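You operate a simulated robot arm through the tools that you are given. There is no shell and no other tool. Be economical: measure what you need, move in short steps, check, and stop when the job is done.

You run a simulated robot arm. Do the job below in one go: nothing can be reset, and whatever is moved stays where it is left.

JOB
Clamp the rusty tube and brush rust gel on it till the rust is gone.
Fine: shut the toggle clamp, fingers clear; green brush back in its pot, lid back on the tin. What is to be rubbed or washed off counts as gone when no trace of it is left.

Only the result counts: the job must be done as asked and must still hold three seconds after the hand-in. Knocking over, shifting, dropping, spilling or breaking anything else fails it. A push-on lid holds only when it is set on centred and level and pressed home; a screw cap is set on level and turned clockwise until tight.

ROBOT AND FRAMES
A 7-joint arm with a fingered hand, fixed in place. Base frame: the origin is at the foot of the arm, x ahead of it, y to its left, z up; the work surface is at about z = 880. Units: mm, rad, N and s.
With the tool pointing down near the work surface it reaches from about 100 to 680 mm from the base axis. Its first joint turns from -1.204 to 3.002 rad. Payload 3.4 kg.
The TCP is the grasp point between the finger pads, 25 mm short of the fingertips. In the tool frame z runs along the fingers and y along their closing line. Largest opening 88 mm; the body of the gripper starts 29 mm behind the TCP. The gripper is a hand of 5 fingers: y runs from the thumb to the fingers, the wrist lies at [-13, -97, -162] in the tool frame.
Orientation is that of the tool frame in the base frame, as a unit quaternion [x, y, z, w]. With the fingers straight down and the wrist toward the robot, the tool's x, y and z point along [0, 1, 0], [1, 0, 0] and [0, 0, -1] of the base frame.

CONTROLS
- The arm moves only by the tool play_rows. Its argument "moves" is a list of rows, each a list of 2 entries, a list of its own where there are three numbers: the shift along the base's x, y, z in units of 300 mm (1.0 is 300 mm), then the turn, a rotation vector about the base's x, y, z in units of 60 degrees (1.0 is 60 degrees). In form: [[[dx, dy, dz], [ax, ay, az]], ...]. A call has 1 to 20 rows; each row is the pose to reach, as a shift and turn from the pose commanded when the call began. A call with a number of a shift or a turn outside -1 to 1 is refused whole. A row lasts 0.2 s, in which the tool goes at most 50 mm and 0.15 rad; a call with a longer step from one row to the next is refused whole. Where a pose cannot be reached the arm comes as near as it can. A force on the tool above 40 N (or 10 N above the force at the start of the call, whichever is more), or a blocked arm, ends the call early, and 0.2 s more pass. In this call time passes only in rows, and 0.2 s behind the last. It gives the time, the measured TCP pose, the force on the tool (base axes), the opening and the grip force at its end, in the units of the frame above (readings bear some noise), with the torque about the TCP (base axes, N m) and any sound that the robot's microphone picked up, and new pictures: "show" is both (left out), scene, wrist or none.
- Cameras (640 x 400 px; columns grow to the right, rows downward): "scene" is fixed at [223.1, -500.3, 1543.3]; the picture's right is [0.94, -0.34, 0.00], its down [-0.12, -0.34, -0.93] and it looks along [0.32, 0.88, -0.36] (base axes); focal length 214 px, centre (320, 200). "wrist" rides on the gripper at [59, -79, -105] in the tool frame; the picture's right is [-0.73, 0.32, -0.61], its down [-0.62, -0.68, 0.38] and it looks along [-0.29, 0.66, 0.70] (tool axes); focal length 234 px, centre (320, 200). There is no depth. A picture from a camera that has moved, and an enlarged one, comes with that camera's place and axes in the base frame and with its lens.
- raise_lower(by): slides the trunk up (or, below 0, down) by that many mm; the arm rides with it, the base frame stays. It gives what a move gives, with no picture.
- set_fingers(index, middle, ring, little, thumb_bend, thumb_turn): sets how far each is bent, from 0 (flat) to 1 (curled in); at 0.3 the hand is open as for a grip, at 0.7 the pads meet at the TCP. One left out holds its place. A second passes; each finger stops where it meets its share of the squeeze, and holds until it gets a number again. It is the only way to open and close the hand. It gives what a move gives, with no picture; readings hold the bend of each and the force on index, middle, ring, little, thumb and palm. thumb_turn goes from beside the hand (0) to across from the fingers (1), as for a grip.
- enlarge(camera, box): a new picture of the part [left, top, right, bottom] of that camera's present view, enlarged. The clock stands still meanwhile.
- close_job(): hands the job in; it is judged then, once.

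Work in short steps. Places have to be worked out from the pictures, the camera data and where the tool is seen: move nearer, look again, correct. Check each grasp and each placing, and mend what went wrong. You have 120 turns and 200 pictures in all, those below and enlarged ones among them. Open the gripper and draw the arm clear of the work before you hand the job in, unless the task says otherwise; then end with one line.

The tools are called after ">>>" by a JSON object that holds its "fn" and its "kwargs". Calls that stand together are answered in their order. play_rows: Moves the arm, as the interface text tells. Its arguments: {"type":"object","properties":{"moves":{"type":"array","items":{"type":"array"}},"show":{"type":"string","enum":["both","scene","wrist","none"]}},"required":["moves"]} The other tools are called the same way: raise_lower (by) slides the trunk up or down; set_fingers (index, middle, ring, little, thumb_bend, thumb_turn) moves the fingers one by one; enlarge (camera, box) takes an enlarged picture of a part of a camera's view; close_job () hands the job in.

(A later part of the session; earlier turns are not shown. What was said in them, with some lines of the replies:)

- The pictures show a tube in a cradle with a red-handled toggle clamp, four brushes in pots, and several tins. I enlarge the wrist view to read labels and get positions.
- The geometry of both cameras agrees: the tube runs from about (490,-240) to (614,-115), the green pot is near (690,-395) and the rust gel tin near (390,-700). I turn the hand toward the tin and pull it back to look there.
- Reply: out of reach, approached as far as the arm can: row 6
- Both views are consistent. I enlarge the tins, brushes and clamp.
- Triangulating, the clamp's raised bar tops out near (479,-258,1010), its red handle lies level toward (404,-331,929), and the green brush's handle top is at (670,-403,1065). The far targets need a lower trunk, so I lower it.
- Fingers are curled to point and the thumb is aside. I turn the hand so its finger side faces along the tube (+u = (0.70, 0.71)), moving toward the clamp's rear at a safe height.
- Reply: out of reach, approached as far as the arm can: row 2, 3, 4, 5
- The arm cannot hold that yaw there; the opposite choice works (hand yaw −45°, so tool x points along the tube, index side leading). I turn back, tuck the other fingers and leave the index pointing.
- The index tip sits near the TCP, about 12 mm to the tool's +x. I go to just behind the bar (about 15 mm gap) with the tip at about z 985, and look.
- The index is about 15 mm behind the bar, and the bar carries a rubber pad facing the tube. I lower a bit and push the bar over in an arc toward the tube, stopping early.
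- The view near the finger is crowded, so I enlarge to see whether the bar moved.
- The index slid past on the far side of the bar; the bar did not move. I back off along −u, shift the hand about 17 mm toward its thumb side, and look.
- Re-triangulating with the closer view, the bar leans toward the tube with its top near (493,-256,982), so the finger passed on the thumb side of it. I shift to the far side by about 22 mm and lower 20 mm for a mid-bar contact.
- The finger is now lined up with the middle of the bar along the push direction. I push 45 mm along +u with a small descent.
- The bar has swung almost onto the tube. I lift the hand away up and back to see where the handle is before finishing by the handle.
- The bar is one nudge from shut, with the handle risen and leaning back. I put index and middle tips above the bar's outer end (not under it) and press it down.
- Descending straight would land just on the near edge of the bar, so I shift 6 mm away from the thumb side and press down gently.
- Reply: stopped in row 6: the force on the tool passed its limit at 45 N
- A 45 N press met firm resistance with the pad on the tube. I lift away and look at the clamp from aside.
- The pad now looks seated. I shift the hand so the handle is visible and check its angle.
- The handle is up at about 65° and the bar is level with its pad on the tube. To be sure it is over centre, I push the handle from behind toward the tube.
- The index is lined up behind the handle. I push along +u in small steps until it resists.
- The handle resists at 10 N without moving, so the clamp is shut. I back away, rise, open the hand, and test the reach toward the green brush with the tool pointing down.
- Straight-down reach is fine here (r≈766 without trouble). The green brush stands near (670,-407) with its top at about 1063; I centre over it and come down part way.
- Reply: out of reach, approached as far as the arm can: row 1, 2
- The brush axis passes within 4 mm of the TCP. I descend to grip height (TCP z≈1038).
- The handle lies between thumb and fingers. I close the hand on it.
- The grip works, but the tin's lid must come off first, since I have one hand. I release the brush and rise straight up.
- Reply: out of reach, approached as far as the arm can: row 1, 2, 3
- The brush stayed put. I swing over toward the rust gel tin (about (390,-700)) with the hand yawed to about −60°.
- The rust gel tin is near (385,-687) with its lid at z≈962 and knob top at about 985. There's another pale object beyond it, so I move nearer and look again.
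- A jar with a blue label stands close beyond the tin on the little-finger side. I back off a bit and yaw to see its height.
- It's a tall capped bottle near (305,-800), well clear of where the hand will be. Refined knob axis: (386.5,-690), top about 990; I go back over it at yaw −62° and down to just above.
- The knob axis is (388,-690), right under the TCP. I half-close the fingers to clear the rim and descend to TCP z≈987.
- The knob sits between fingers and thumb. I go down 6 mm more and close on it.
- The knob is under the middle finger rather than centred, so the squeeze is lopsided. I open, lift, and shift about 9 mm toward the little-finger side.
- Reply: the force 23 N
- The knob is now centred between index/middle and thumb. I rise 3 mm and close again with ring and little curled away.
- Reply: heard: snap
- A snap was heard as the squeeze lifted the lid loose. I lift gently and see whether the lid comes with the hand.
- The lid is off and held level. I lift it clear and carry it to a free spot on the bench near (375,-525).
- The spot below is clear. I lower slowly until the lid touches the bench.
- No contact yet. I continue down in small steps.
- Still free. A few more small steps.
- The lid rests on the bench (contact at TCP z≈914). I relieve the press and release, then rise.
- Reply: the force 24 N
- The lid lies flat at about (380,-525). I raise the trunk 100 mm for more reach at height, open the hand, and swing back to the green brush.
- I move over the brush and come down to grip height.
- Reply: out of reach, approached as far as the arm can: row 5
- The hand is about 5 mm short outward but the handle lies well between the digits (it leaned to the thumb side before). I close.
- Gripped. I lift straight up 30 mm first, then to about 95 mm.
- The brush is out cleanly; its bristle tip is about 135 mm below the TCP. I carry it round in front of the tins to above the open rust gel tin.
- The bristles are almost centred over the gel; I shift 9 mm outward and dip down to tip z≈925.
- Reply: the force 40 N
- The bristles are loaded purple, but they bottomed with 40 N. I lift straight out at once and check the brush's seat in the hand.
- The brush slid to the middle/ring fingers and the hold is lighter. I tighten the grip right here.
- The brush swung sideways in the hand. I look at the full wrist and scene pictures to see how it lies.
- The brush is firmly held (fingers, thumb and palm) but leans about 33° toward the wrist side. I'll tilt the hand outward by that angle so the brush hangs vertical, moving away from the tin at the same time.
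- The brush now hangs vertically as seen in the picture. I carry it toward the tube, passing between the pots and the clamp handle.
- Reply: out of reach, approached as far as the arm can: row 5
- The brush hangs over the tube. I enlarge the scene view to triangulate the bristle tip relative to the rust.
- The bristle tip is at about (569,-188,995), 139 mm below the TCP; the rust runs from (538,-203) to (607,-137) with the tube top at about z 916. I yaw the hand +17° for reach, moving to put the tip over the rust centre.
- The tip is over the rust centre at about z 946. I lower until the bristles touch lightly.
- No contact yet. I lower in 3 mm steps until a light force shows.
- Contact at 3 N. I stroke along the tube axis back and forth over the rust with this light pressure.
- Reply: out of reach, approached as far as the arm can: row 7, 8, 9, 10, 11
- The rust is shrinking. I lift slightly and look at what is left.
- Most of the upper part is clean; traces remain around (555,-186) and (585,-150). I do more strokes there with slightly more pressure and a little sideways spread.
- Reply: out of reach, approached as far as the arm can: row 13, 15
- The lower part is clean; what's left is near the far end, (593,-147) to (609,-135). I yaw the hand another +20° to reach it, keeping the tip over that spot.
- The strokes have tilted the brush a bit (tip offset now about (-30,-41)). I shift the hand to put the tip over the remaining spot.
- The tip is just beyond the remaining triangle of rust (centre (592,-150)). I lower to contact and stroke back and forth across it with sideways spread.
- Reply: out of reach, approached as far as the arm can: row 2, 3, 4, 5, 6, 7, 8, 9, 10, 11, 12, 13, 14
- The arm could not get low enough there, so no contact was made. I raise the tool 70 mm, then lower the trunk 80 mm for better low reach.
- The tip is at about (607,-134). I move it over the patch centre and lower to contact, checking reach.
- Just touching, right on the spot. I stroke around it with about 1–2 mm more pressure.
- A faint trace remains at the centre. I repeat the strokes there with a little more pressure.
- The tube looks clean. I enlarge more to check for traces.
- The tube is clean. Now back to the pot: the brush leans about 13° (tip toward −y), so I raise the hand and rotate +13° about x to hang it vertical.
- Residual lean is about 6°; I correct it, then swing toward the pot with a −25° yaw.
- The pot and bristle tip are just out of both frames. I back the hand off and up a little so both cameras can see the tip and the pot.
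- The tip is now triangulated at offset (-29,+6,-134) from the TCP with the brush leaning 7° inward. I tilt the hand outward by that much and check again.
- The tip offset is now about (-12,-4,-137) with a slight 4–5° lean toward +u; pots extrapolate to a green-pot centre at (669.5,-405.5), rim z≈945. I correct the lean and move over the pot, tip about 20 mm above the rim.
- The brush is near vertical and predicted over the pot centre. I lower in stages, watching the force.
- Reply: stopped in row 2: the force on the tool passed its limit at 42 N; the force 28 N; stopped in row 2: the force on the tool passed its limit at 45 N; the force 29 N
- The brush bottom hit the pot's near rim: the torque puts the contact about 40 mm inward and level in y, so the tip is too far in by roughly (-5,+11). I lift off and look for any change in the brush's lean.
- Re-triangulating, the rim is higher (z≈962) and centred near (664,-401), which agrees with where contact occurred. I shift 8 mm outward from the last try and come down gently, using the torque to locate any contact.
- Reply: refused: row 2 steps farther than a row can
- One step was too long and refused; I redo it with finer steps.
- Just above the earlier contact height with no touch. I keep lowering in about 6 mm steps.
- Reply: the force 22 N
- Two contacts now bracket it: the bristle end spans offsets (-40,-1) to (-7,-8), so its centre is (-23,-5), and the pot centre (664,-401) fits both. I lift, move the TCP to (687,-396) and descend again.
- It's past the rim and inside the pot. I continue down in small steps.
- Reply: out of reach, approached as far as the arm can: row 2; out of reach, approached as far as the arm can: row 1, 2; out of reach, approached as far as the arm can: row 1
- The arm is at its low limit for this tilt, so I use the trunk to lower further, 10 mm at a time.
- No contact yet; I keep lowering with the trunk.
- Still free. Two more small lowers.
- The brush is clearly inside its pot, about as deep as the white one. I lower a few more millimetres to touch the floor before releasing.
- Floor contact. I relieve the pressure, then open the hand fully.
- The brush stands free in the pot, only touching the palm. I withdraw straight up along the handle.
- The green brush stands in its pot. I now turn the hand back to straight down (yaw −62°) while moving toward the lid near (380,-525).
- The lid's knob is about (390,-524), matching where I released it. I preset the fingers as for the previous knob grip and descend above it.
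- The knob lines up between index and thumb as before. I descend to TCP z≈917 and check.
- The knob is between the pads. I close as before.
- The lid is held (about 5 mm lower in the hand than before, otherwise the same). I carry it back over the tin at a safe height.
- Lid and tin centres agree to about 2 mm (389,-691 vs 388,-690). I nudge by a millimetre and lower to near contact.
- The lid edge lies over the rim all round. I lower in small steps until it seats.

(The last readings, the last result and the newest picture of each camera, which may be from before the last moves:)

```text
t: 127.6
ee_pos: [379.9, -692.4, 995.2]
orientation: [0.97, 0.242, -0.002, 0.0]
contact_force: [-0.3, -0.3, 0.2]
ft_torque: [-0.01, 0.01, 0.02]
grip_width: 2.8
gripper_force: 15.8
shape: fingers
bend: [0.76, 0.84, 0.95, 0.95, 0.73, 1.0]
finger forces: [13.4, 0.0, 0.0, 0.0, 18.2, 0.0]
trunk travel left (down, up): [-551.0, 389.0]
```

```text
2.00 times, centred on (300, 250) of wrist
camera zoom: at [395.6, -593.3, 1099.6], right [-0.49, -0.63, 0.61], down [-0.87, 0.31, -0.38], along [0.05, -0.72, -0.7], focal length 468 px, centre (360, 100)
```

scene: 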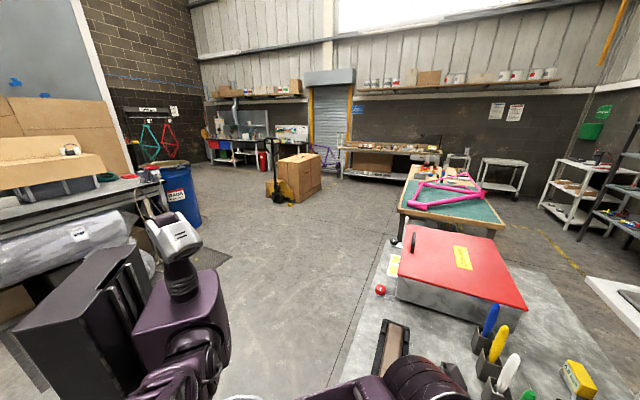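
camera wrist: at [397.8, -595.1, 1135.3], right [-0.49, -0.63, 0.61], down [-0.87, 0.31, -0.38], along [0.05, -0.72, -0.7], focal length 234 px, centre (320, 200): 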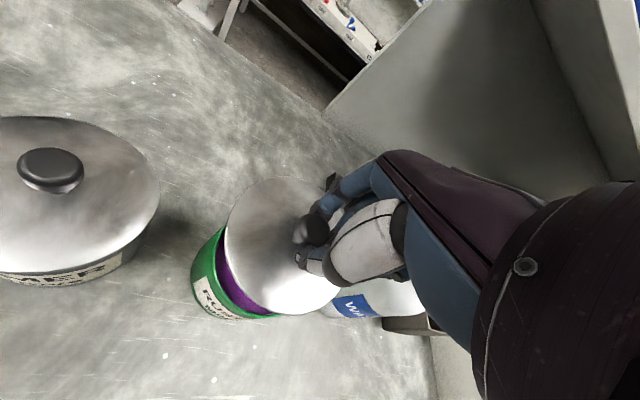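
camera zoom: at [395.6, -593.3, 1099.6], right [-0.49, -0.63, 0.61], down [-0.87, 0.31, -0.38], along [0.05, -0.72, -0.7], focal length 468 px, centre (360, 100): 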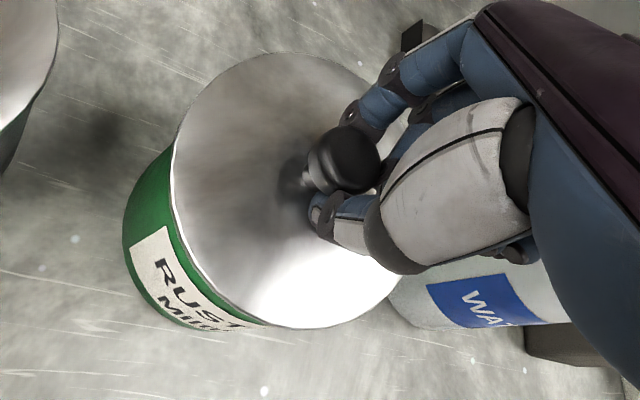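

Nearly there. I continue in 2 mm steps until contact force shows.

>>> {"fn": "play_rows", "kwargs": {"moves": [[[0, 0, -0.007], [0, 0, 0]], [[0, 0, -0.014], [0, 0, 0]]], "show": "none"}}

>>> {"fn": "play_rows", "kwargs": {"moves": [[[0, 0, -0.007], [0, 0, 0]], [[0, 0, -0.012], [0, 0, 0]]], "show": "none"}}

```text
t: 128.2
ee_pos: [378.3, -691.6, 991.0]
orientation: [0.97, 0.242, -0.001, 0.001]
contact_force: [0.3, -0.6, 1.0]
ft_torque: [0.05, -0.03, 0.02]
grip_width: 2.8
gripper_force: 16.2
shape: fingers
bend: [0.76, 0.84, 0.95, 0.95, 0.73, 1.0]
finger forces: [13.9, 0.1, 0.1, 0.1, 19.1, 0.0]
trunk travel left (down, up): [-551.0, 389.0]
```

```text
t: 128.8
ee_pos: [377.8, -691.5, 988.4]
orientation: [0.97, 0.242, 0.0, 0.002]
contact_force: [0.1, -0.3, 6.6]
ft_torque: [0.2, 0.08, -0.01]
grip_width: 3.1
gripper_force: 22.1
shape: fingers
bend: [0.76, 0.85, 0.95, 0.95, 0.75, 1.0]
finger forces: [15.9, 0.4, 0.0, 0.0, 27.9, 0.0]
trunk travel left (down, up): [-551.0, 389.0]
```

Contact at 6.6 N. I check how the lid sits before pressing.

>>> {"fn": "enlarge", "kwargs": {"camera": "wrist", "box": [200, 150, 400, 350]}}

```text
2.00 times, centred on (300, 250) of wrist
camera zoom: at [394.5, -592.5, 1093.7], right [-0.49, -0.62, 0.61], down [-0.87, 0.31, -0.38], along [0.05, -0.72, -0.69], focal length 468 px, centre (360, 100)
```

zoom: 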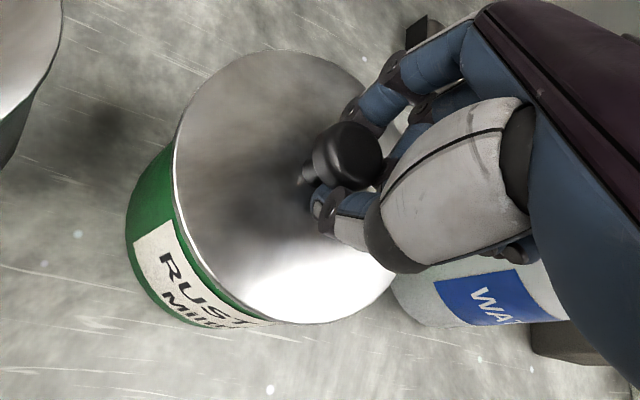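

The near-side torque and comparison with the earlier closed view suggest the lid sits about 3–4 mm too far toward the robot. I lift 5 mm, shift (+1,−3.5) and lower again.

>>> {"fn": "play_rows", "kwargs": {"moves": [[[0, 0, 0.018], [0, 0, 0]], [[0.003, -0.012, 0.018], [0, 0, 0]], [[0.003, -0.012, 0.007], [0, 0, 0]], [[0.003, -0.012, 0.0], [0, 0, 0]]], "show": "none"}}

>>> {"fn": "play_rows", "kwargs": {"moves": [[[0, 0, -0.006], [0, 0, 0]]], "show": "none"}}

>>> {"fn": "enlarge", "kwargs": {"camera": "wrist", "box": [200, 150, 400, 350]}}

```text
t: 129.8
ee_pos: [379.2, -695.4, 989.2]
orientation: [0.97, 0.241, -0.001, 0.001]
contact_force: [-1.4, -1.3, 3.9]
ft_torque: [0.07, -0.08, -0.01]
grip_width: 2.4
gripper_force: 22.2
shape: fingers
bend: [0.76, 0.85, 0.95, 0.95, 0.75, 1.0]
finger forces: [16.9, 0.6, 0.1, 0.0, 27.0, 0.0]
trunk travel left (down, up): [-551.0, 389.0]
```

```text
t: 130.2
ee_pos: [380.2, -695.2, 985.9]
orientation: [0.97, 0.242, 0.0, 0.001]
contact_force: [-1.2, -2.0, 3.5]
ft_torque: [0.09, -0.13, 0.0]
grip_width: 2.1
gripper_force: 24.7
shape: fingers
bend: [0.76, 0.85, 0.95, 0.95, 0.75, 1.0]
finger forces: [18.5, 1.2, 0.1, 0.1, 29.6, 0.0]
trunk travel left (down, up): [-551.0, 389.0]
```

```text
2.00 times, centred on (300, 250) of wrist
camera zoom: at [395.7, -596.8, 1091.0], right [-0.49, -0.62, 0.61], down [-0.87, 0.31, -0.38], along [0.05, -0.72, -0.69], focal length 468 px, centre (360, 100)
```

zoom: 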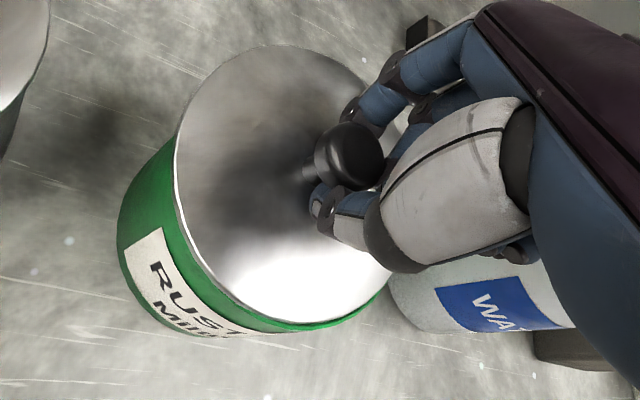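

The lid is now partly in, with the sideways force and the visible rim at lower right asking for a shift of about −2.5 mm in x. I do that, then press down.

>>> {"fn": "play_rows", "kwargs": {"moves": [[[-0.004, 0, 0.004], [0, 0, 0]], [[-0.009, 0, 0.004], [0, 0, 0]], [[-0.009, 0, -0.004], [0, 0, 0]]], "show": "none"}}

>>> {"fn": "enlarge", "kwargs": {"camera": "wrist", "box": [200, 150, 400, 350]}}

```text
t: 131.0
ee_pos: [378.3, -694.2, 986.5]
orientation: [0.97, 0.243, -0.001, 0.002]
contact_force: [0.5, -0.2, 6.8]
ft_torque: [0.15, -0.09, -0.01]
grip_width: 1.8
gripper_force: 23.8
shape: fingers
bend: [0.76, 0.85, 0.95, 0.95, 0.75, 1.0]
finger forces: [17.4, 0.5, 0.0, 0.0, 30.4, 0.1]
trunk travel left (down, up): [-551.0, 389.0]
```

```text
2.00 times, centred on (300, 250) of wrist
camera zoom: at [393.5, -596.8, 1090.4], right [-0.49, -0.62, 0.61], down [-0.87, 0.31, -0.38], along [0.05, -0.72, -0.69], focal length 468 px, centre (360, 100)
```

zoom: 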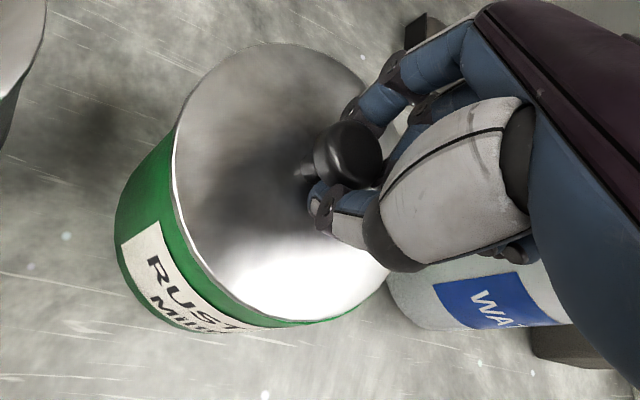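

Sideways force is gone now. I press down gradually through the knob.

>>> {"fn": "play_rows", "kwargs": {"moves": [[[-0.003, 0, -0.006], [0, 0, 0]], [[-0.004, 0, -0.012], [0, 0, 0]], [[-0.004, 0, -0.018], [0, 0, 0]]], "show": "none"}}

>>> {"fn": "enlarge", "kwargs": {"camera": "wrist", "box": [200, 150, 400, 350]}}

```text
t: 131.8
ee_pos: [376.4, -693.2, 984.6]
orientation: [0.97, 0.242, 0.001, 0.005]
contact_force: [3.9, -3.0, 25.2]
ft_torque: [0.04, -0.36, -0.01]
grip_width: 2.2
gripper_force: 29.3
shape: fingers
bend: [0.76, 0.85, 0.95, 0.95, 0.76, 1.0]
finger forces: [31.8, 0.3, 0.0, 0.1, 27.5, 0.1]
trunk travel left (down, up): [-551.0, 389.0]
```

```text
2.00 times, centred on (300, 250) of wrist
camera zoom: at [391.1, -594.1, 1089.1], right [-0.49, -0.62, 0.61], down [-0.87, 0.3, -0.39], along [0.06, -0.72, -0.69], focal length 468 px, centre (360, 100)
```

zoom: 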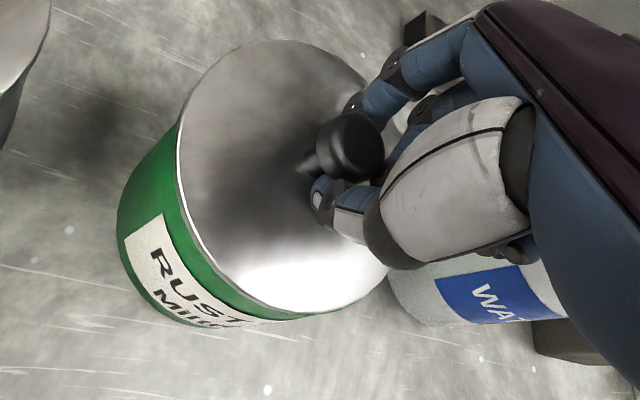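

The reaction (25 N) passes right through the lid's centre, so it sits evenly. I press harder.

>>> {"fn": "play_rows", "kwargs": {"moves": [[[0, 0, -0.007], [0, 0, 0]], [[0, 0, -0.014], [0, 0, 0]], [[0, 0, -0.02], [0, 0, 0]]], "show": "none"}}

>>> {"fn": "enlarge", "kwargs": {"camera": "wrist", "box": [200, 150, 400, 350]}}

```text
t: 132.5
ee_pos: [375.8, -693.4, 985.6]
orientation: [0.97, 0.242, 0.003, 0.008]
contact_force: [0.0, 0.6, 15.0]
ft_torque: [0.13, -0.14, 0.0]
grip_width: 1.2
gripper_force: 29.8
shape: fingers
bend: [0.76, 0.85, 0.95, 0.95, 0.76, 1.0]
finger forces: [19.8, 0.1, 0.1, 0.0, 39.3, 0.0]
trunk travel left (down, up): [-551.0, 389.0]
stopped in row 3: the force on the tool passed its limit at 41 N (the readings are from after the stop); the commanded pose is now the measured one
```

```text
2.00 times, centred on (300, 250) of wrist
camera zoom: at [390.5, -594.4, 1088.5], right [-0.5, -0.62, 0.61], down [-0.87, 0.3, -0.4], along [0.06, -0.73, -0.68], focal length 468 px, centre (360, 100)
```

zoom: 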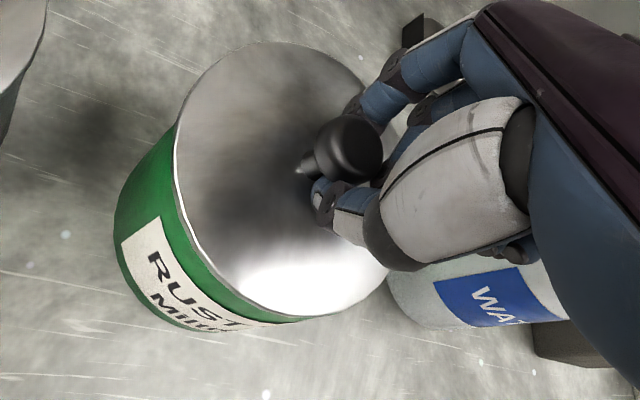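

No snap was heard. I release the knob, rise, and inspect how the lid lies.

>>> {"fn": "set_fingers", "kwargs": {"index": 0.58, "middle": 0.7, "thumb_bend": 0.55}}

>>> {"fn": "play_rows", "kwargs": {"moves": [[[0, 0, 0.05], [0, 0, 0]], [[0, 0, 0.14], [0, 0, 0]], [[-0.02, 0.1, 0.25], [0, 0, 0]], [[-0.04, 0.2, 0.3], [0, 0, 0]]], "show": "none"}}

>>> {"fn": "enlarge", "kwargs": {"camera": "wrist", "box": [180, 140, 360, 290]}}

```text
t: 133.3
ee_pos: [377.8, -695.4, 989.4]
orientation: [0.97, 0.242, 0.007, 0.013]
contact_force: [-1.3, -0.7, 17.5]
ft_torque: [-0.03, -0.18, -0.04]
grip_width: 21.0
gripper_force: 12.5
shape: fingers
bend: [0.62, 0.7, 0.95, 0.95, 0.55, 1.0]
finger forces: [22.2, 0.0, 0.1, 0.1, 1.9, 0.0]
trunk travel left (down, up): [-551.0, 389.0]
stopped: the force on the tool passed its limit at 40 N (the readings are from after the stop); the commanded pose is now the measured one
```

```text
t: 134.3
ee_pos: [365.0, -637.7, 1074.2]
orientation: [0.97, 0.242, 0.003, 0.009]
contact_force: [-0.4, -0.1, -0.4]
ft_torque: [0.0, 0.0, -0.02]
grip_width: 28.0
gripper_force: 0.1
shape: fingers
bend: [0.57, 0.7, 0.95, 0.95, 0.55, 1.0]
finger forces: [0.0, 0.1, 0.0, 0.0, 0.1, 0.1]
trunk travel left (down, up): [-551.0, 389.0]
```

```text
2.67 times, centred on (270, 215) of wrist
camera zoom: at [379.8, -537.6, 1177.1], right [-0.5, -0.62, 0.61], down [-0.87, 0.3, -0.4], along [0.06, -0.73, -0.68], focal length 624 px, centre (453, 160)
```

zoom: 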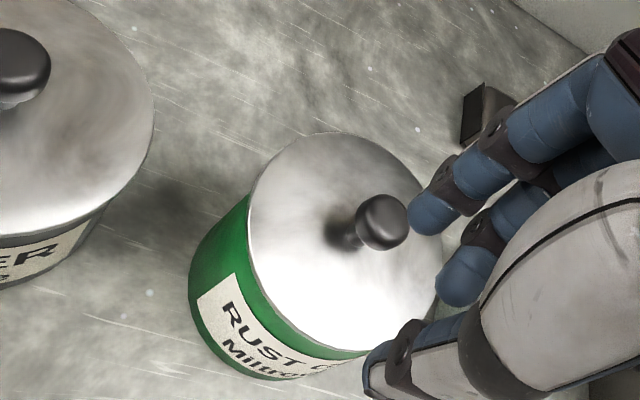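

The lid looks level and centred, as originally. To be sure it is pressed home, I press on the knob top with index and middle fingertips.

>>> {"fn": "set_fingers", "kwargs": {"index": 0.7, "middle": 0.7, "thumb_bend": 0.1}}

>>> {"fn": "play_rows", "kwargs": {"moves": [[[0.03, -0.08, 0], [0, 0, 0]], [[0.063, -0.151, 0], [0, 0, 0]], [[0.063, -0.151, -0.1], [0, 0, 0]], [[0.063, -0.151, -0.18], [0, 0, 0]]], "show": "none"}}

>>> {"fn": "enlarge", "kwargs": {"camera": "wrist", "box": [200, 150, 400, 350]}}

```text
t: 135.3
ee_pos: [366.2, -639.0, 1072.9]
orientation: [0.97, 0.242, 0.003, 0.009]
contact_force: [0.5, -0.1, -0.9]
ft_torque: [0.0, 0.0, 0.04]
grip_width: 54.4
gripper_force: 0.1
shape: fingers
bend: [0.7, 0.7, 0.95, 0.95, 0.1, 1.0]
finger forces: [0.0, 0.0, 0.0, 0.1, 0.0, 0.1]
trunk travel left (down, up): [-551.0, 389.0]
```

```text
t: 136.3
ee_pos: [384.2, -682.2, 1017.4]
orientation: [0.97, 0.242, 0.003, 0.009]
contact_force: [0.0, -0.5, -0.9]
ft_torque: [0.01, 0.01, 0.01]
grip_width: 54.5
gripper_force: 0.0
shape: fingers
bend: [0.7, 0.7, 0.95, 0.95, 0.1, 1.0]
finger forces: [0.0, 0.0, 0.0, 0.0, 0.0, 0.0]
trunk travel left (down, up): [-551.0, 389.0]
```

```text
2.00 times, centred on (300, 250) of wrist
camera zoom: at [399.4, -582.4, 1121.0], right [-0.5, -0.62, 0.61], down [-0.87, 0.3, -0.4], along [0.06, -0.73, -0.68], focal length 468 px, centre (360, 100)
```

zoom: 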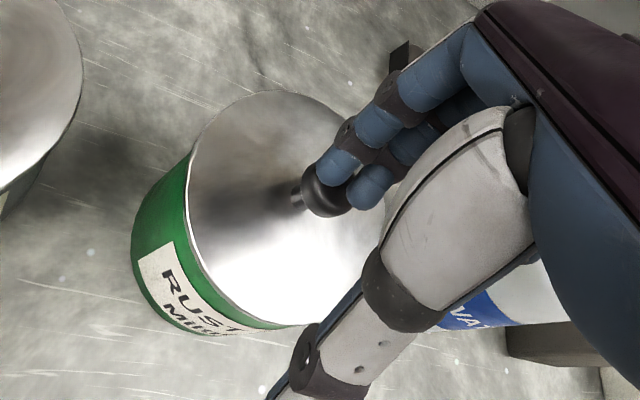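

Both fingertips are just over the knob. I press straight down to about 40 N.

>>> {"fn": "play_rows", "kwargs": {"moves": [[[0, 0, -0.03], [0, 0, 0]], [[0, 0, -0.05], [0, 0, 0]], [[0, 0, -0.065], [0, 0, 0]], [[0, 0, -0.075], [0, 0, 0]], [[0, 0, -0.085], [0, 0, 0]], [[0, 0, -0.095], [0, 0, 0]]], "show": "none"}}

>>> {"fn": "enlarge", "kwargs": {"camera": "wrist", "box": [200, 150, 400, 350]}}

```text
t: 137.1
ee_pos: [386.6, -682.8, 1010.6]
orientation: [0.97, 0.242, 0.011, 0.02]
contact_force: [-1.1, -2.5, 15.4]
ft_torque: [-0.02, 0.01, -0.04]
grip_width: 49.9
gripper_force: 7.5
shape: fingers
bend: [0.71, 0.71, 0.95, 0.95, 0.1, 1.0]
finger forces: [14.3, 1.8, 0.1, 0.1, 0.0, 0.0]
trunk travel left (down, up): [-551.0, 389.0]
stopped in row 4: the force on the tool passed its limit at 43 N (the readings are from after the stop); the commanded pose is now the measured one
```

```text
2.00 times, centred on (300, 250) of wrist
camera zoom: at [399.1, -581.9, 1112.9], right [-0.51, -0.61, 0.61], down [-0.86, 0.29, -0.42], along [0.07, -0.74, -0.67], focal length 468 px, centre (360, 100)
```

zoom: 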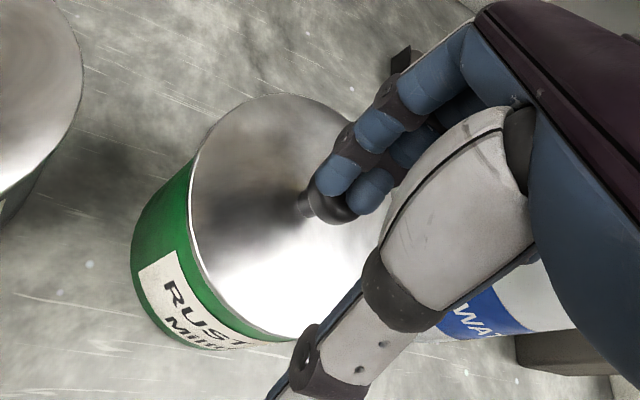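

43 N pressed on the knob, still without a click, though the lid looks home. I'll press again with a firmer closed fist, stepping the load up in stages.

>>> {"fn": "play_rows", "kwargs": {"moves": [[[0, 0, 0.06], [0, 0, 0]], [[0, 0, 0.13], [-0.02, -0.03, 0]]], "show": "none"}}

>>> {"fn": "set_fingers", "kwargs": {"index": 1.0, "middle": 1.0, "ring": 1.0, "little": 1.0, "thumb_bend": 0.0, "thumb_turn": 0.0}}

>>> {"fn": "enlarge", "kwargs": {"camera": "wrist", "box": [160, 130, 420, 350]}}

```text
t: 137.7
ee_pos: [385.1, -682.5, 1046.6]
orientation: [0.97, 0.242, 0.021, 0.031]
contact_force: [0.2, 0.3, 0.4]
ft_torque: [-0.01, -0.01, 0.01]
grip_width: 54.3
gripper_force: 0.2
shape: fingers
bend: [0.7, 0.7, 0.95, 0.95, 0.1, 1.0]
finger forces: [0.0, 0.0, 0.0, 0.0, 0.0, 0.0]
trunk travel left (down, up): [-551.0, 389.0]
```

```text
t: 138.7
ee_pos: [386.1, -682.9, 1046.5]
orientation: [0.969, 0.243, 0.021, 0.031]
contact_force: [0.1, -0.1, 0.3]
ft_torque: [0.02, 0.01, 0.0]
grip_width: 80.6
gripper_force: 0.0
shape: fingers
bend: [1.0, 1.0, 1.0, 1.0, 0.0, 0.0]
finger forces: [0.0, 0.1, 0.0, 0.0, 0.0, 0.1]
trunk travel left (down, up): [-551.0, 389.0]
```

```text
1.82 times, centred on (290, 240) of wrist
camera zoom: at [396.6, -580.4, 1146.9], right [-0.52, -0.6, 0.61], down [-0.85, 0.29, -0.45], along [0.09, -0.75, -0.66], focal length 426 px, centre (374, 127)
```

zoom: 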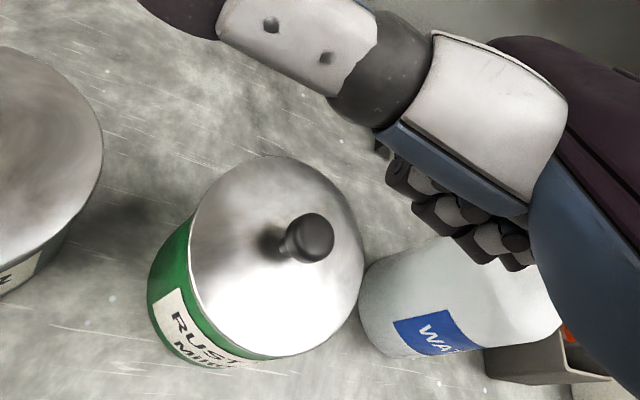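

The lid looks even all round. The thumb out at the side could reach the primer tin, so I go back to the fingertip press, level the tool, and load in stages.

>>> {"fn": "set_fingers", "kwargs": {"index": 0.72, "middle": 0.72, "ring": 0.95, "little": 0.95, "thumb_bend": 0.1, "thumb_turn": 1.0}}

>>> {"fn": "play_rows", "kwargs": {"moves": [[[0.008, 0.003, -0.04], [0.048, 0.053, 0]], [[0.008, 0.003, -0.08], [0.048, 0.053, 0]], [[0.008, 0.003, -0.105], [0.048, 0.053, 0]], [[0.008, 0.003, -0.12], [0.048, 0.053, 0]], [[0.008, 0.003, -0.13], [0.048, 0.053, 0]]], "show": "none"}}

>>> {"fn": "enlarge", "kwargs": {"camera": "wrist", "box": [200, 150, 400, 350]}}

```text
t: 139.7
ee_pos: [385.5, -684.0, 1047.4]
orientation: [0.969, 0.243, 0.022, 0.031]
contact_force: [-0.2, -0.7, 0.0]
ft_torque: [0.0, -0.01, -0.05]
grip_width: 50.3
gripper_force: 0.2
shape: fingers
bend: [0.72, 0.72, 0.95, 0.95, 0.1, 0.96]
finger forces: [0.1, 0.0, 0.1, 0.0, 0.0, 0.0]
trunk travel left (down, up): [-551.0, 389.0]
```

```text
t: 140.9
ee_pos: [389.2, -681.6, 1007.9]
orientation: [0.97, 0.243, 0.002, 0.002]
contact_force: [1.7, -1.7, 6.3]
ft_torque: [-0.03, -0.03, 0.01]
grip_width: 50.0
gripper_force: 3.2
shape: fingers
bend: [0.72, 0.73, 0.95, 0.95, 0.1, 0.96]
finger forces: [1.1, 4.7, 0.0, 0.0, 0.0, 0.0]
trunk travel left (down, up): [-551.0, 389.0]
```

```text
2.00 times, centred on (300, 250) of wrist
camera zoom: at [404.7, -583.5, 1113.1], right [-0.49, -0.63, 0.61], down [-0.87, 0.31, -0.39], along [0.06, -0.72, -0.69], focal length 468 px, centre (360, 100)
```

zoom: 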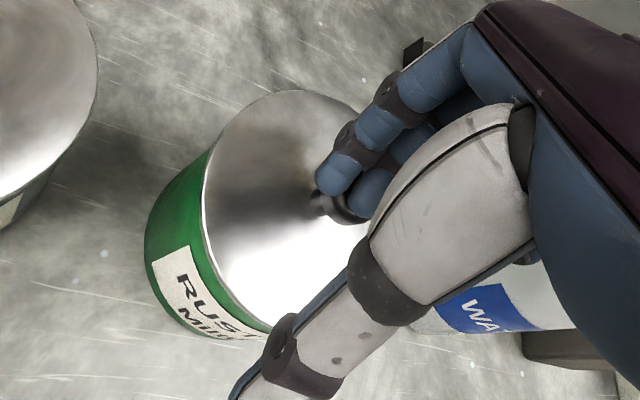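

Contact with both fingertips on the knob. I increase the load in steps.

>>> {"fn": "play_rows", "kwargs": {"moves": [[[0, 0, -0.01], [0, 0, 0]], [[0, 0, -0.018], [0, 0, 0]], [[0, 0, -0.025], [0, 0, 0]]], "show": "none"}}

>>> {"fn": "play_rows", "kwargs": {"moves": [[[0, 0, -0.008], [0, 0, 0]], [[0, 0, -0.016], [0, 0, 0]]], "show": "none"}}

```text
t: 141.7
ee_pos: [387.8, -681.9, 1003.5]
orientation: [0.97, 0.242, 0.002, 0.003]
contact_force: [3.1, -6.9, 22.1]
ft_torque: [-0.22, 0.03, 0.05]
grip_width: 49.8
gripper_force: 11.1
shape: fingers
bend: [0.72, 0.75, 0.95, 0.95, 0.1, 0.96]
finger forces: [1.0, 20.9, 0.0, 0.0, 0.0, 0.0]
trunk travel left (down, up): [-551.0, 389.0]
```

```text
t: 142.3
ee_pos: [387.9, -679.7, 1000.1]
orientation: [0.97, 0.243, 0.002, 0.002]
contact_force: [2.5, -12.3, 30.8]
ft_torque: [-0.43, 0.07, 0.02]
grip_width: 49.5
gripper_force: 15.3
shape: fingers
bend: [0.72, 0.79, 0.95, 0.95, 0.1, 0.96]
finger forces: [1.7, 29.0, 0.0, 0.1, 0.1, 0.0]
trunk travel left (down, up): [-551.0, 389.0]
```

The fingertip is starting to slide sideways, so I stop pressing and back off. I return to the same pose as an earlier closed-lid picture (TCP (387.4,-683.1,1075.4)) for a direct comparison.

>>> {"fn": "play_rows", "kwargs": {"moves": [[[0, -0.005, 0.06], [0, 0, 0]], [[0, -0.011, 0.16], [0, 0, 0]], [[0, -0.011, 0.25], [0, 0, 0]]], "show": "none"}}

>>> {"fn": "enlarge", "kwargs": {"camera": "wrist", "box": [200, 150, 400, 350]}}

```text
t: 143.1
ee_pos: [388.9, -684.8, 1070.5]
orientation: [0.97, 0.242, 0.0, -0.002]
contact_force: [0.0, -0.5, -0.3]
ft_torque: [0.04, -0.01, 0.0]
grip_width: 50.7
gripper_force: 0.1
shape: fingers
bend: [0.72, 0.72, 0.95, 0.95, 0.1, 0.96]
finger forces: [0.0, 0.0, 0.0, 0.0, 0.1, 0.0]
trunk travel left (down, up): [-551.0, 389.0]
```

```text
2.00 times, centred on (300, 250) of wrist
camera zoom: at [404.7, -587.7, 1175.5], right [-0.49, -0.63, 0.61], down [-0.87, 0.31, -0.38], along [0.05, -0.71, -0.7], focal length 468 px, centre (360, 100)
```

zoom: 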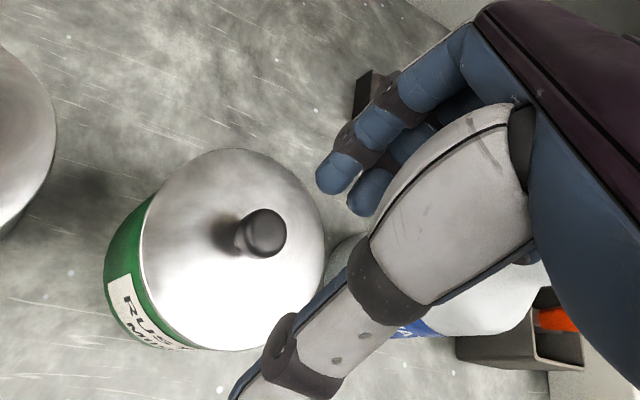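

The lid is within about 1–2 mm of its original position. For a straight, rigid press I make a fist (thumb to the side, which stays well above the primer tin) and centre the fist over the knob.

>>> {"fn": "set_fingers", "kwargs": {"index": 1.0, "middle": 1.0, "ring": 1.0, "little": 1.0, "thumb_bend": 0.0, "thumb_turn": 0.0}}

>>> {"fn": "play_rows", "kwargs": {"moves": [[[0.02, 0, 0], [0, 0, 0]], [[0.04, 0, -0.1], [0, 0, 0]], [[0.04, 0, -0.2], [0, 0, 0]]], "show": "wrist"}}

>>> {"fn": "enlarge", "kwargs": {"camera": "wrist", "box": [200, 150, 420, 350]}}

```text
t: 144.1
ee_pos: [389.3, -686.0, 1070.6]
orientation: [0.97, 0.243, 0.0, 0.0]
contact_force: [0.5, 0.3, -0.2]
ft_torque: [-0.02, -0.02, -0.02]
grip_width: 80.8
gripper_force: 0.1
shape: fingers
bend: [1.0, 1.0, 1.0, 1.0, 0.0, 0.0]
finger forces: [0.0, 0.0, 0.0, 0.0, 0.0, 0.0]
trunk travel left (down, up): [-551.0, 389.0]
```

```text
t: 144.9
ee_pos: [399.3, -683.5, 1009.0]
orientation: [0.97, 0.243, 0.001, 0.001]
contact_force: [0.1, -0.1, -0.2]
ft_torque: [-0.03, -0.01, 0.03]
grip_width: 80.8
gripper_force: 0.1
shape: fingers
bend: [1.0, 1.0, 1.0, 1.0, 0.0, 0.0]
finger forces: [0.0, 0.0, 0.0, 0.0, 0.0, 0.0]
trunk travel left (down, up): [-551.0, 389.0]
camera wrist: at [416.0, -585.8, 1114.1], right [-0.49, -0.63, 0.61], down [-0.87, 0.31, -0.38], along [0.05, -0.72, -0.7], focal length 234 px, centre (320, 200)
```

wrist: 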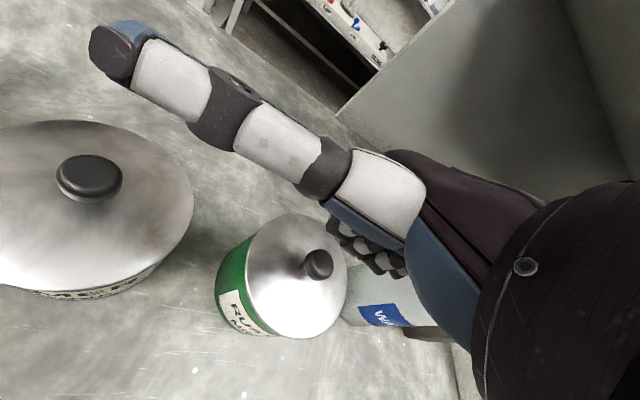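

```text
2.00 times, centred on (310, 250) of wrist
camera zoom: at [416.0, -585.8, 1114.1], right [-0.49, -0.63, 0.61], down [-0.87, 0.31, -0.38], along [0.05, -0.72, -0.7], focal length 468 px, centre (340, 100)
```

zoom: 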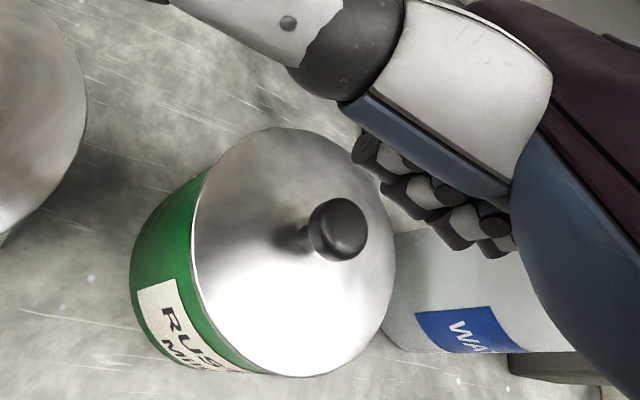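

The geometry says the knob will meet the middle of the fist. I lower in stages.

>>> {"fn": "play_rows", "kwargs": {"moves": [[[0.003, -0.003, -0.04], [0, 0, 0]], [[0.003, -0.003, -0.07], [0, 0, 0]], [[0.003, -0.003, -0.085], [0, 0, 0]], [[0.003, -0.003, -0.1], [0, 0, 0]]], "show": "none"}}

>>> {"fn": "enlarge", "kwargs": {"camera": "wrist", "box": [200, 150, 420, 350]}}

```text
t: 145.9
ee_pos: [402.0, -686.0, 979.4]
orientation: [0.97, 0.244, 0.001, -0.001]
contact_force: [-0.2, 0.1, -0.9]
ft_torque: [-0.01, 0.01, 0.02]
grip_width: 80.7
gripper_force: 0.0
shape: fingers
bend: [1.0, 1.0, 1.0, 1.0, 0.0, 0.0]
finger forces: [0.0, 0.1, 0.0, 0.0, 0.0, 0.1]
trunk travel left (down, up): [-551.0, 389.0]
```

```text
2.00 times, centred on (310, 250) of wrist
camera zoom: at [417.5, -588.1, 1084.9], right [-0.49, -0.63, 0.61], down [-0.87, 0.31, -0.38], along [0.05, -0.72, -0.7], focal length 468 px, centre (340, 100)
```

zoom: 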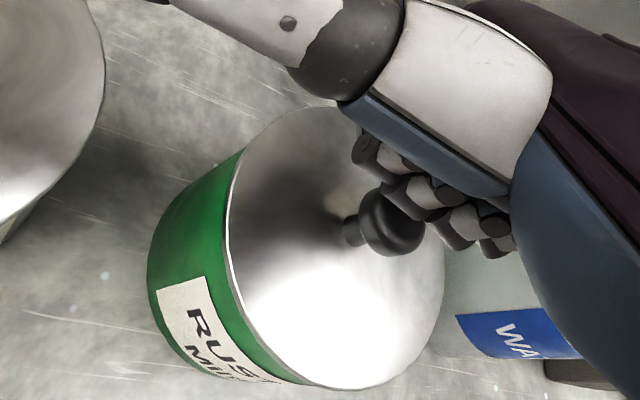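

The knob would meet the edge of the fist, so I shift the hand 8 mm back toward the robot and then press.

>>> {"fn": "play_rows", "kwargs": {"moves": [[[-0.003, 0.026, 0.01], [0, 0, 0]], [[-0.003, 0.026, -0.015], [0, 0, 0]], [[-0.003, 0.026, -0.03], [0, 0, 0]], [[-0.003, 0.026, -0.04], [0, 0, 0]]], "show": "none"}}

>>> {"fn": "enlarge", "kwargs": {"camera": "wrist", "box": [200, 150, 420, 350]}}

```text
t: 146.9
ee_pos: [399.9, -676.1, 975.9]
orientation: [0.97, 0.243, 0.003, 0.006]
contact_force: [3.7, -11.0, 30.7]
ft_torque: [-0.6, 0.46, 0.15]
grip_width: 80.8
gripper_force: 15.5
shape: fingers
bend: [1.0, 1.0, 1.0, 1.0, 0.0, 0.0]
finger forces: [0.0, 6.5, 25.8, 0.1, 0.0, 0.0]
trunk travel left (down, up): [-551.0, 389.0]
heard: snap
```

```text
2.00 times, centred on (310, 250) of wrist
camera zoom: at [415.3, -577.2, 1080.0], right [-0.49, -0.62, 0.61], down [-0.87, 0.3, -0.4], along [0.06, -0.72, -0.69], focal length 468 px, centre (340, 100)
```

zoom: 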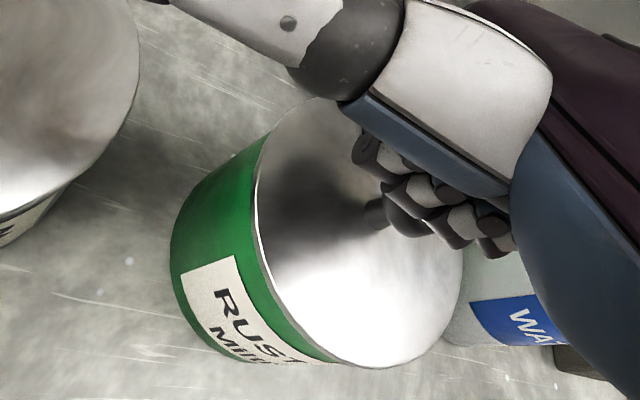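

A snap was heard under the downward press, so the lid clicked home. I lift straight off and inspect.

>>> {"fn": "play_rows", "kwargs": {"moves": [[[0, 0, 0.05], [0, 0, 0]], [[0, 0, 0.15], [0, 0, 0]], [[-0.038, -0.025, 0.31], [0, 0, 0]]], "show": "wrist"}}

>>> {"fn": "enlarge", "kwargs": {"camera": "wrist", "box": [200, 150, 400, 350]}}

```text
t: 147.7
ee_pos: [390.8, -684.5, 1060.5]
orientation: [0.97, 0.242, 0.0, -0.002]
contact_force: [-0.3, 0.3, 0.2]
ft_torque: [0.03, 0.03, 0.02]
grip_width: 80.7
gripper_force: 0.0
shape: fingers
bend: [1.0, 1.0, 1.0, 1.0, 0.0, 0.0]
finger forces: [0.1, 0.1, 0.1, 0.0, 0.0, 0.0]
trunk travel left (down, up): [-551.0, 389.0]
camera wrist: at [407.1, -587.1, 1166.2], right [-0.49, -0.63, 0.61], down [-0.87, 0.31, -0.38], along [0.05, -0.71, -0.7], focal length 234 px, centre (320, 200)
```

wrist: 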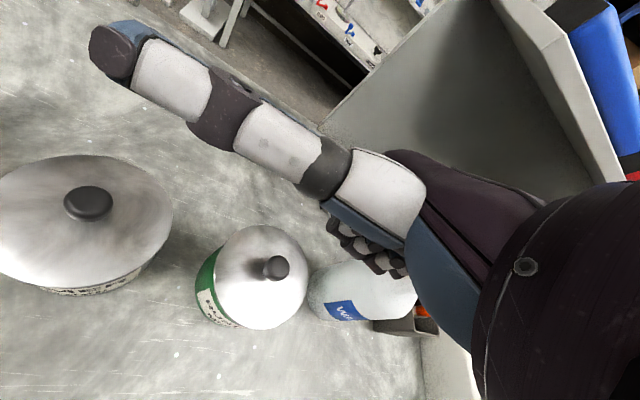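

```text
2.00 times, centred on (300, 250) of wrist
camera zoom: at [407.1, -587.1, 1166.2], right [-0.49, -0.63, 0.61], down [-0.87, 0.31, -0.38], along [0.05, -0.71, -0.7], focal length 468 px, centre (360, 100)
```

zoom: 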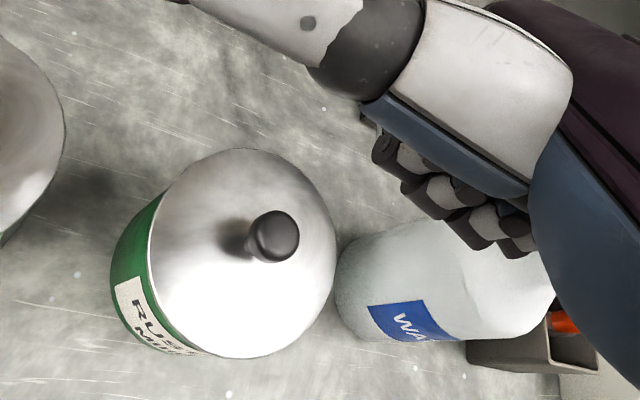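

The lid sits evenly and is clicked on. I rise, open the hand, and move back to a viewpoint over the clamp, tube and pots for a final check.

>>> {"fn": "play_rows", "kwargs": {"moves": [[[-0.02, 0.05, 0.1], [0, 0, 0]], [[-0.04, 0.18, 0.2], [0, 0, 0]], [[-0.06, 0.32, 0.25], [0, 0, 0.04]], [[-0.07, 0.47, 0.25], [0, 0, 0.1]], [[-0.08, 0.62, 0.25], [0, 0, 0.16]], [[-0.09, 0.77, 0.25], [0, 0, 0.22]], [[-0.1, 0.92, 0.25], [0, 0, 0.28]]], "show": "none"}}

>>> {"fn": "set_fingers", "kwargs": {"index": 0.3, "middle": 0.3, "ring": 0.3, "little": 0.3, "thumb_bend": 0.3, "thumb_turn": 1.0}}

>>> {"fn": "play_rows", "kwargs": {"moves": [[[0, 0.13, 0], [0, 0, 0.02]], [[-0.03, 0.28, 0], [0, 0, 0.04]], [[-0.06, 0.43, 0], [0, 0, 0.04]], [[-0.06, 0.5, 0.05], [0, 0, 0.04]]], "show": "both"}}

```text
t: 149.3
ee_pos: [357.8, -409.0, 1135.5]
orientation: [0.924, 0.382, -0.001, 0.0]
contact_force: [0.4, -0.1, 0.2]
ft_torque: [0.0, 0.03, 0.01]
grip_width: 80.6
gripper_force: 0.0
shape: fingers
bend: [1.0, 1.0, 1.0, 1.0, 0.0, 0.0]
finger forces: [0.0, 0.0, 0.0, 0.1, 0.0, 0.0]
trunk travel left (down, up): [-551.0, 389.0]
```

```text
t: 150.3
ee_pos: [357.1, -410.5, 1134.5]
orientation: [0.924, 0.382, 0.0, -0.001]
contact_force: [-0.3, -0.2, -0.5]
ft_torque: [0.0, -0.01, -0.01]
grip_width: 85.0
gripper_force: 0.0
shape: fingers
bend: [0.3, 0.3, 0.3, 0.3, 0.3, 0.97]
finger forces: [0.1, 0.1, 0.0, 0.0, 0.0, 0.0]
trunk travel left (down, up): [-551.0, 389.0]
```

```text
t: 151.3
ee_pos: [340.2, -260.1, 1151.2]
orientation: [0.917, 0.4, 0.001, -0.001]
contact_force: [0.1, -0.1, -0.3]
ft_torque: [-0.01, -0.01, -0.02]
grip_width: 85.0
gripper_force: 0.0
shape: fingers
bend: [0.3, 0.3, 0.3, 0.3, 0.3, 0.97]
finger forces: [0.1, 0.1, 0.0, 0.0, 0.1, 0.1]
trunk travel left (down, up): [-551.0, 389.0]
camera wrist: at [323.5, -162.2, 1256.5], right [-0.26, -0.75, 0.61], down [-0.92, 0.01, -0.38], along [0.29, -0.66, -0.7], focal length 234 px, centre (320, 200)
```

scene: 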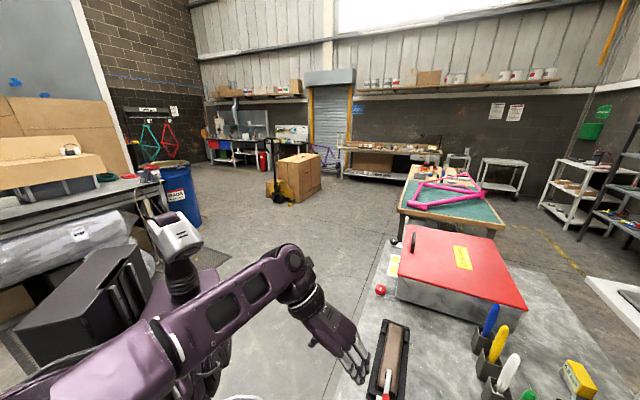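
wrist: 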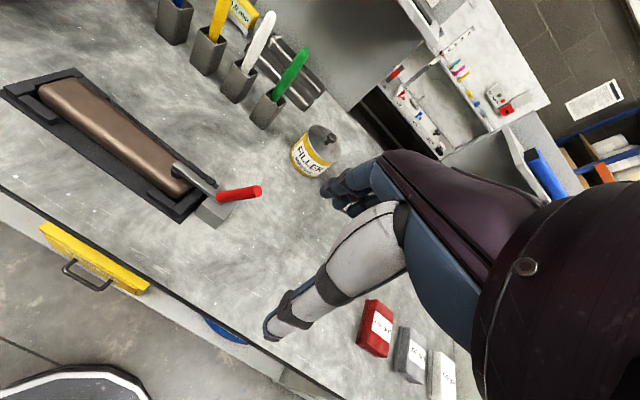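

I enlarge both views to check the tube for rust traces, the clamp, and the brush.

>>> {"fn": "enlarge", "kwargs": {"camera": "wrist", "box": [20, 60, 280, 230]}}

>>> {"fn": "enlarge", "kwargs": {"camera": "scene", "box": [360, 310, 430, 400]}}

>>> {"fn": "enlarge", "kwargs": {"camera": "wrist", "box": [180, 0, 350, 140]}}

```text
2.35 times, centred on (150, 145) of wrist
camera zoom: at [323.5, -162.2, 1256.5], right [-0.26, -0.75, 0.61], down [-0.92, 0.01, -0.38], along [0.29, -0.66, -0.7], focal length 551 px, centre (720, 329)
```

zoom: 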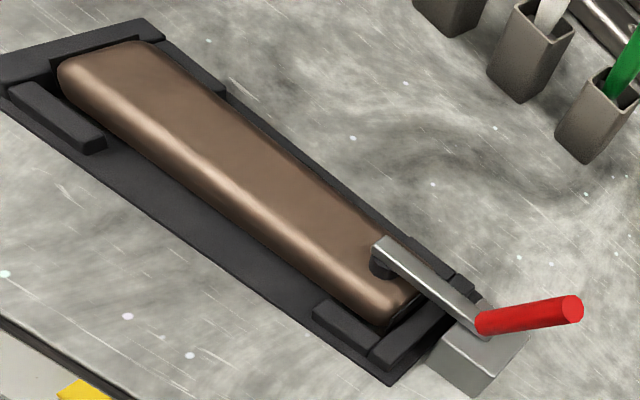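

```text
4.44 times, centred on (395, 355) of scene
camera zoom: at [223.1, -500.3, 1543.3], right [0.94, -0.34, 0.0], down [-0.12, -0.34, -0.93], along [0.32, 0.88, -0.36], focal length 953 px, centre (-13, -489)
```

zoom: 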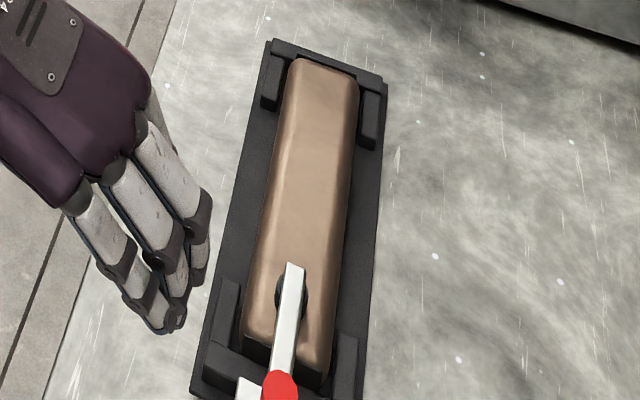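

```text
2.86 times, centred on (265, 70) of wrist
camera zoom: at [323.5, -162.2, 1256.5], right [-0.26, -0.75, 0.61], down [-0.92, 0.01, -0.38], along [0.29, -0.66, -0.7], focal length 669 px, centre (477, 571)
```

zoom: 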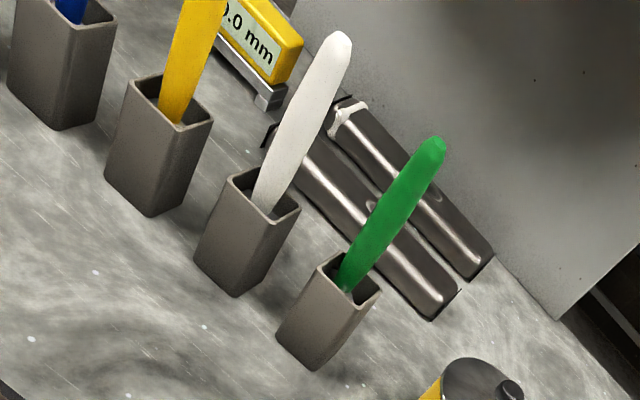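

Everything checks out: the tube has no trace of rust, the clamp is shut, the green brush is in its pot, the lid is clicked onto the tin, and the hand is open and clear. I hand the job in.

>>> {"fn": "close_job", "kwargs": {}}

```text
The job is handed in.
```

The job is handed in. The clamp is shut, no rust shows on the tube in the final pictures, the green brush is back in its pot, and the lid is snapped back on the rust gel tin.
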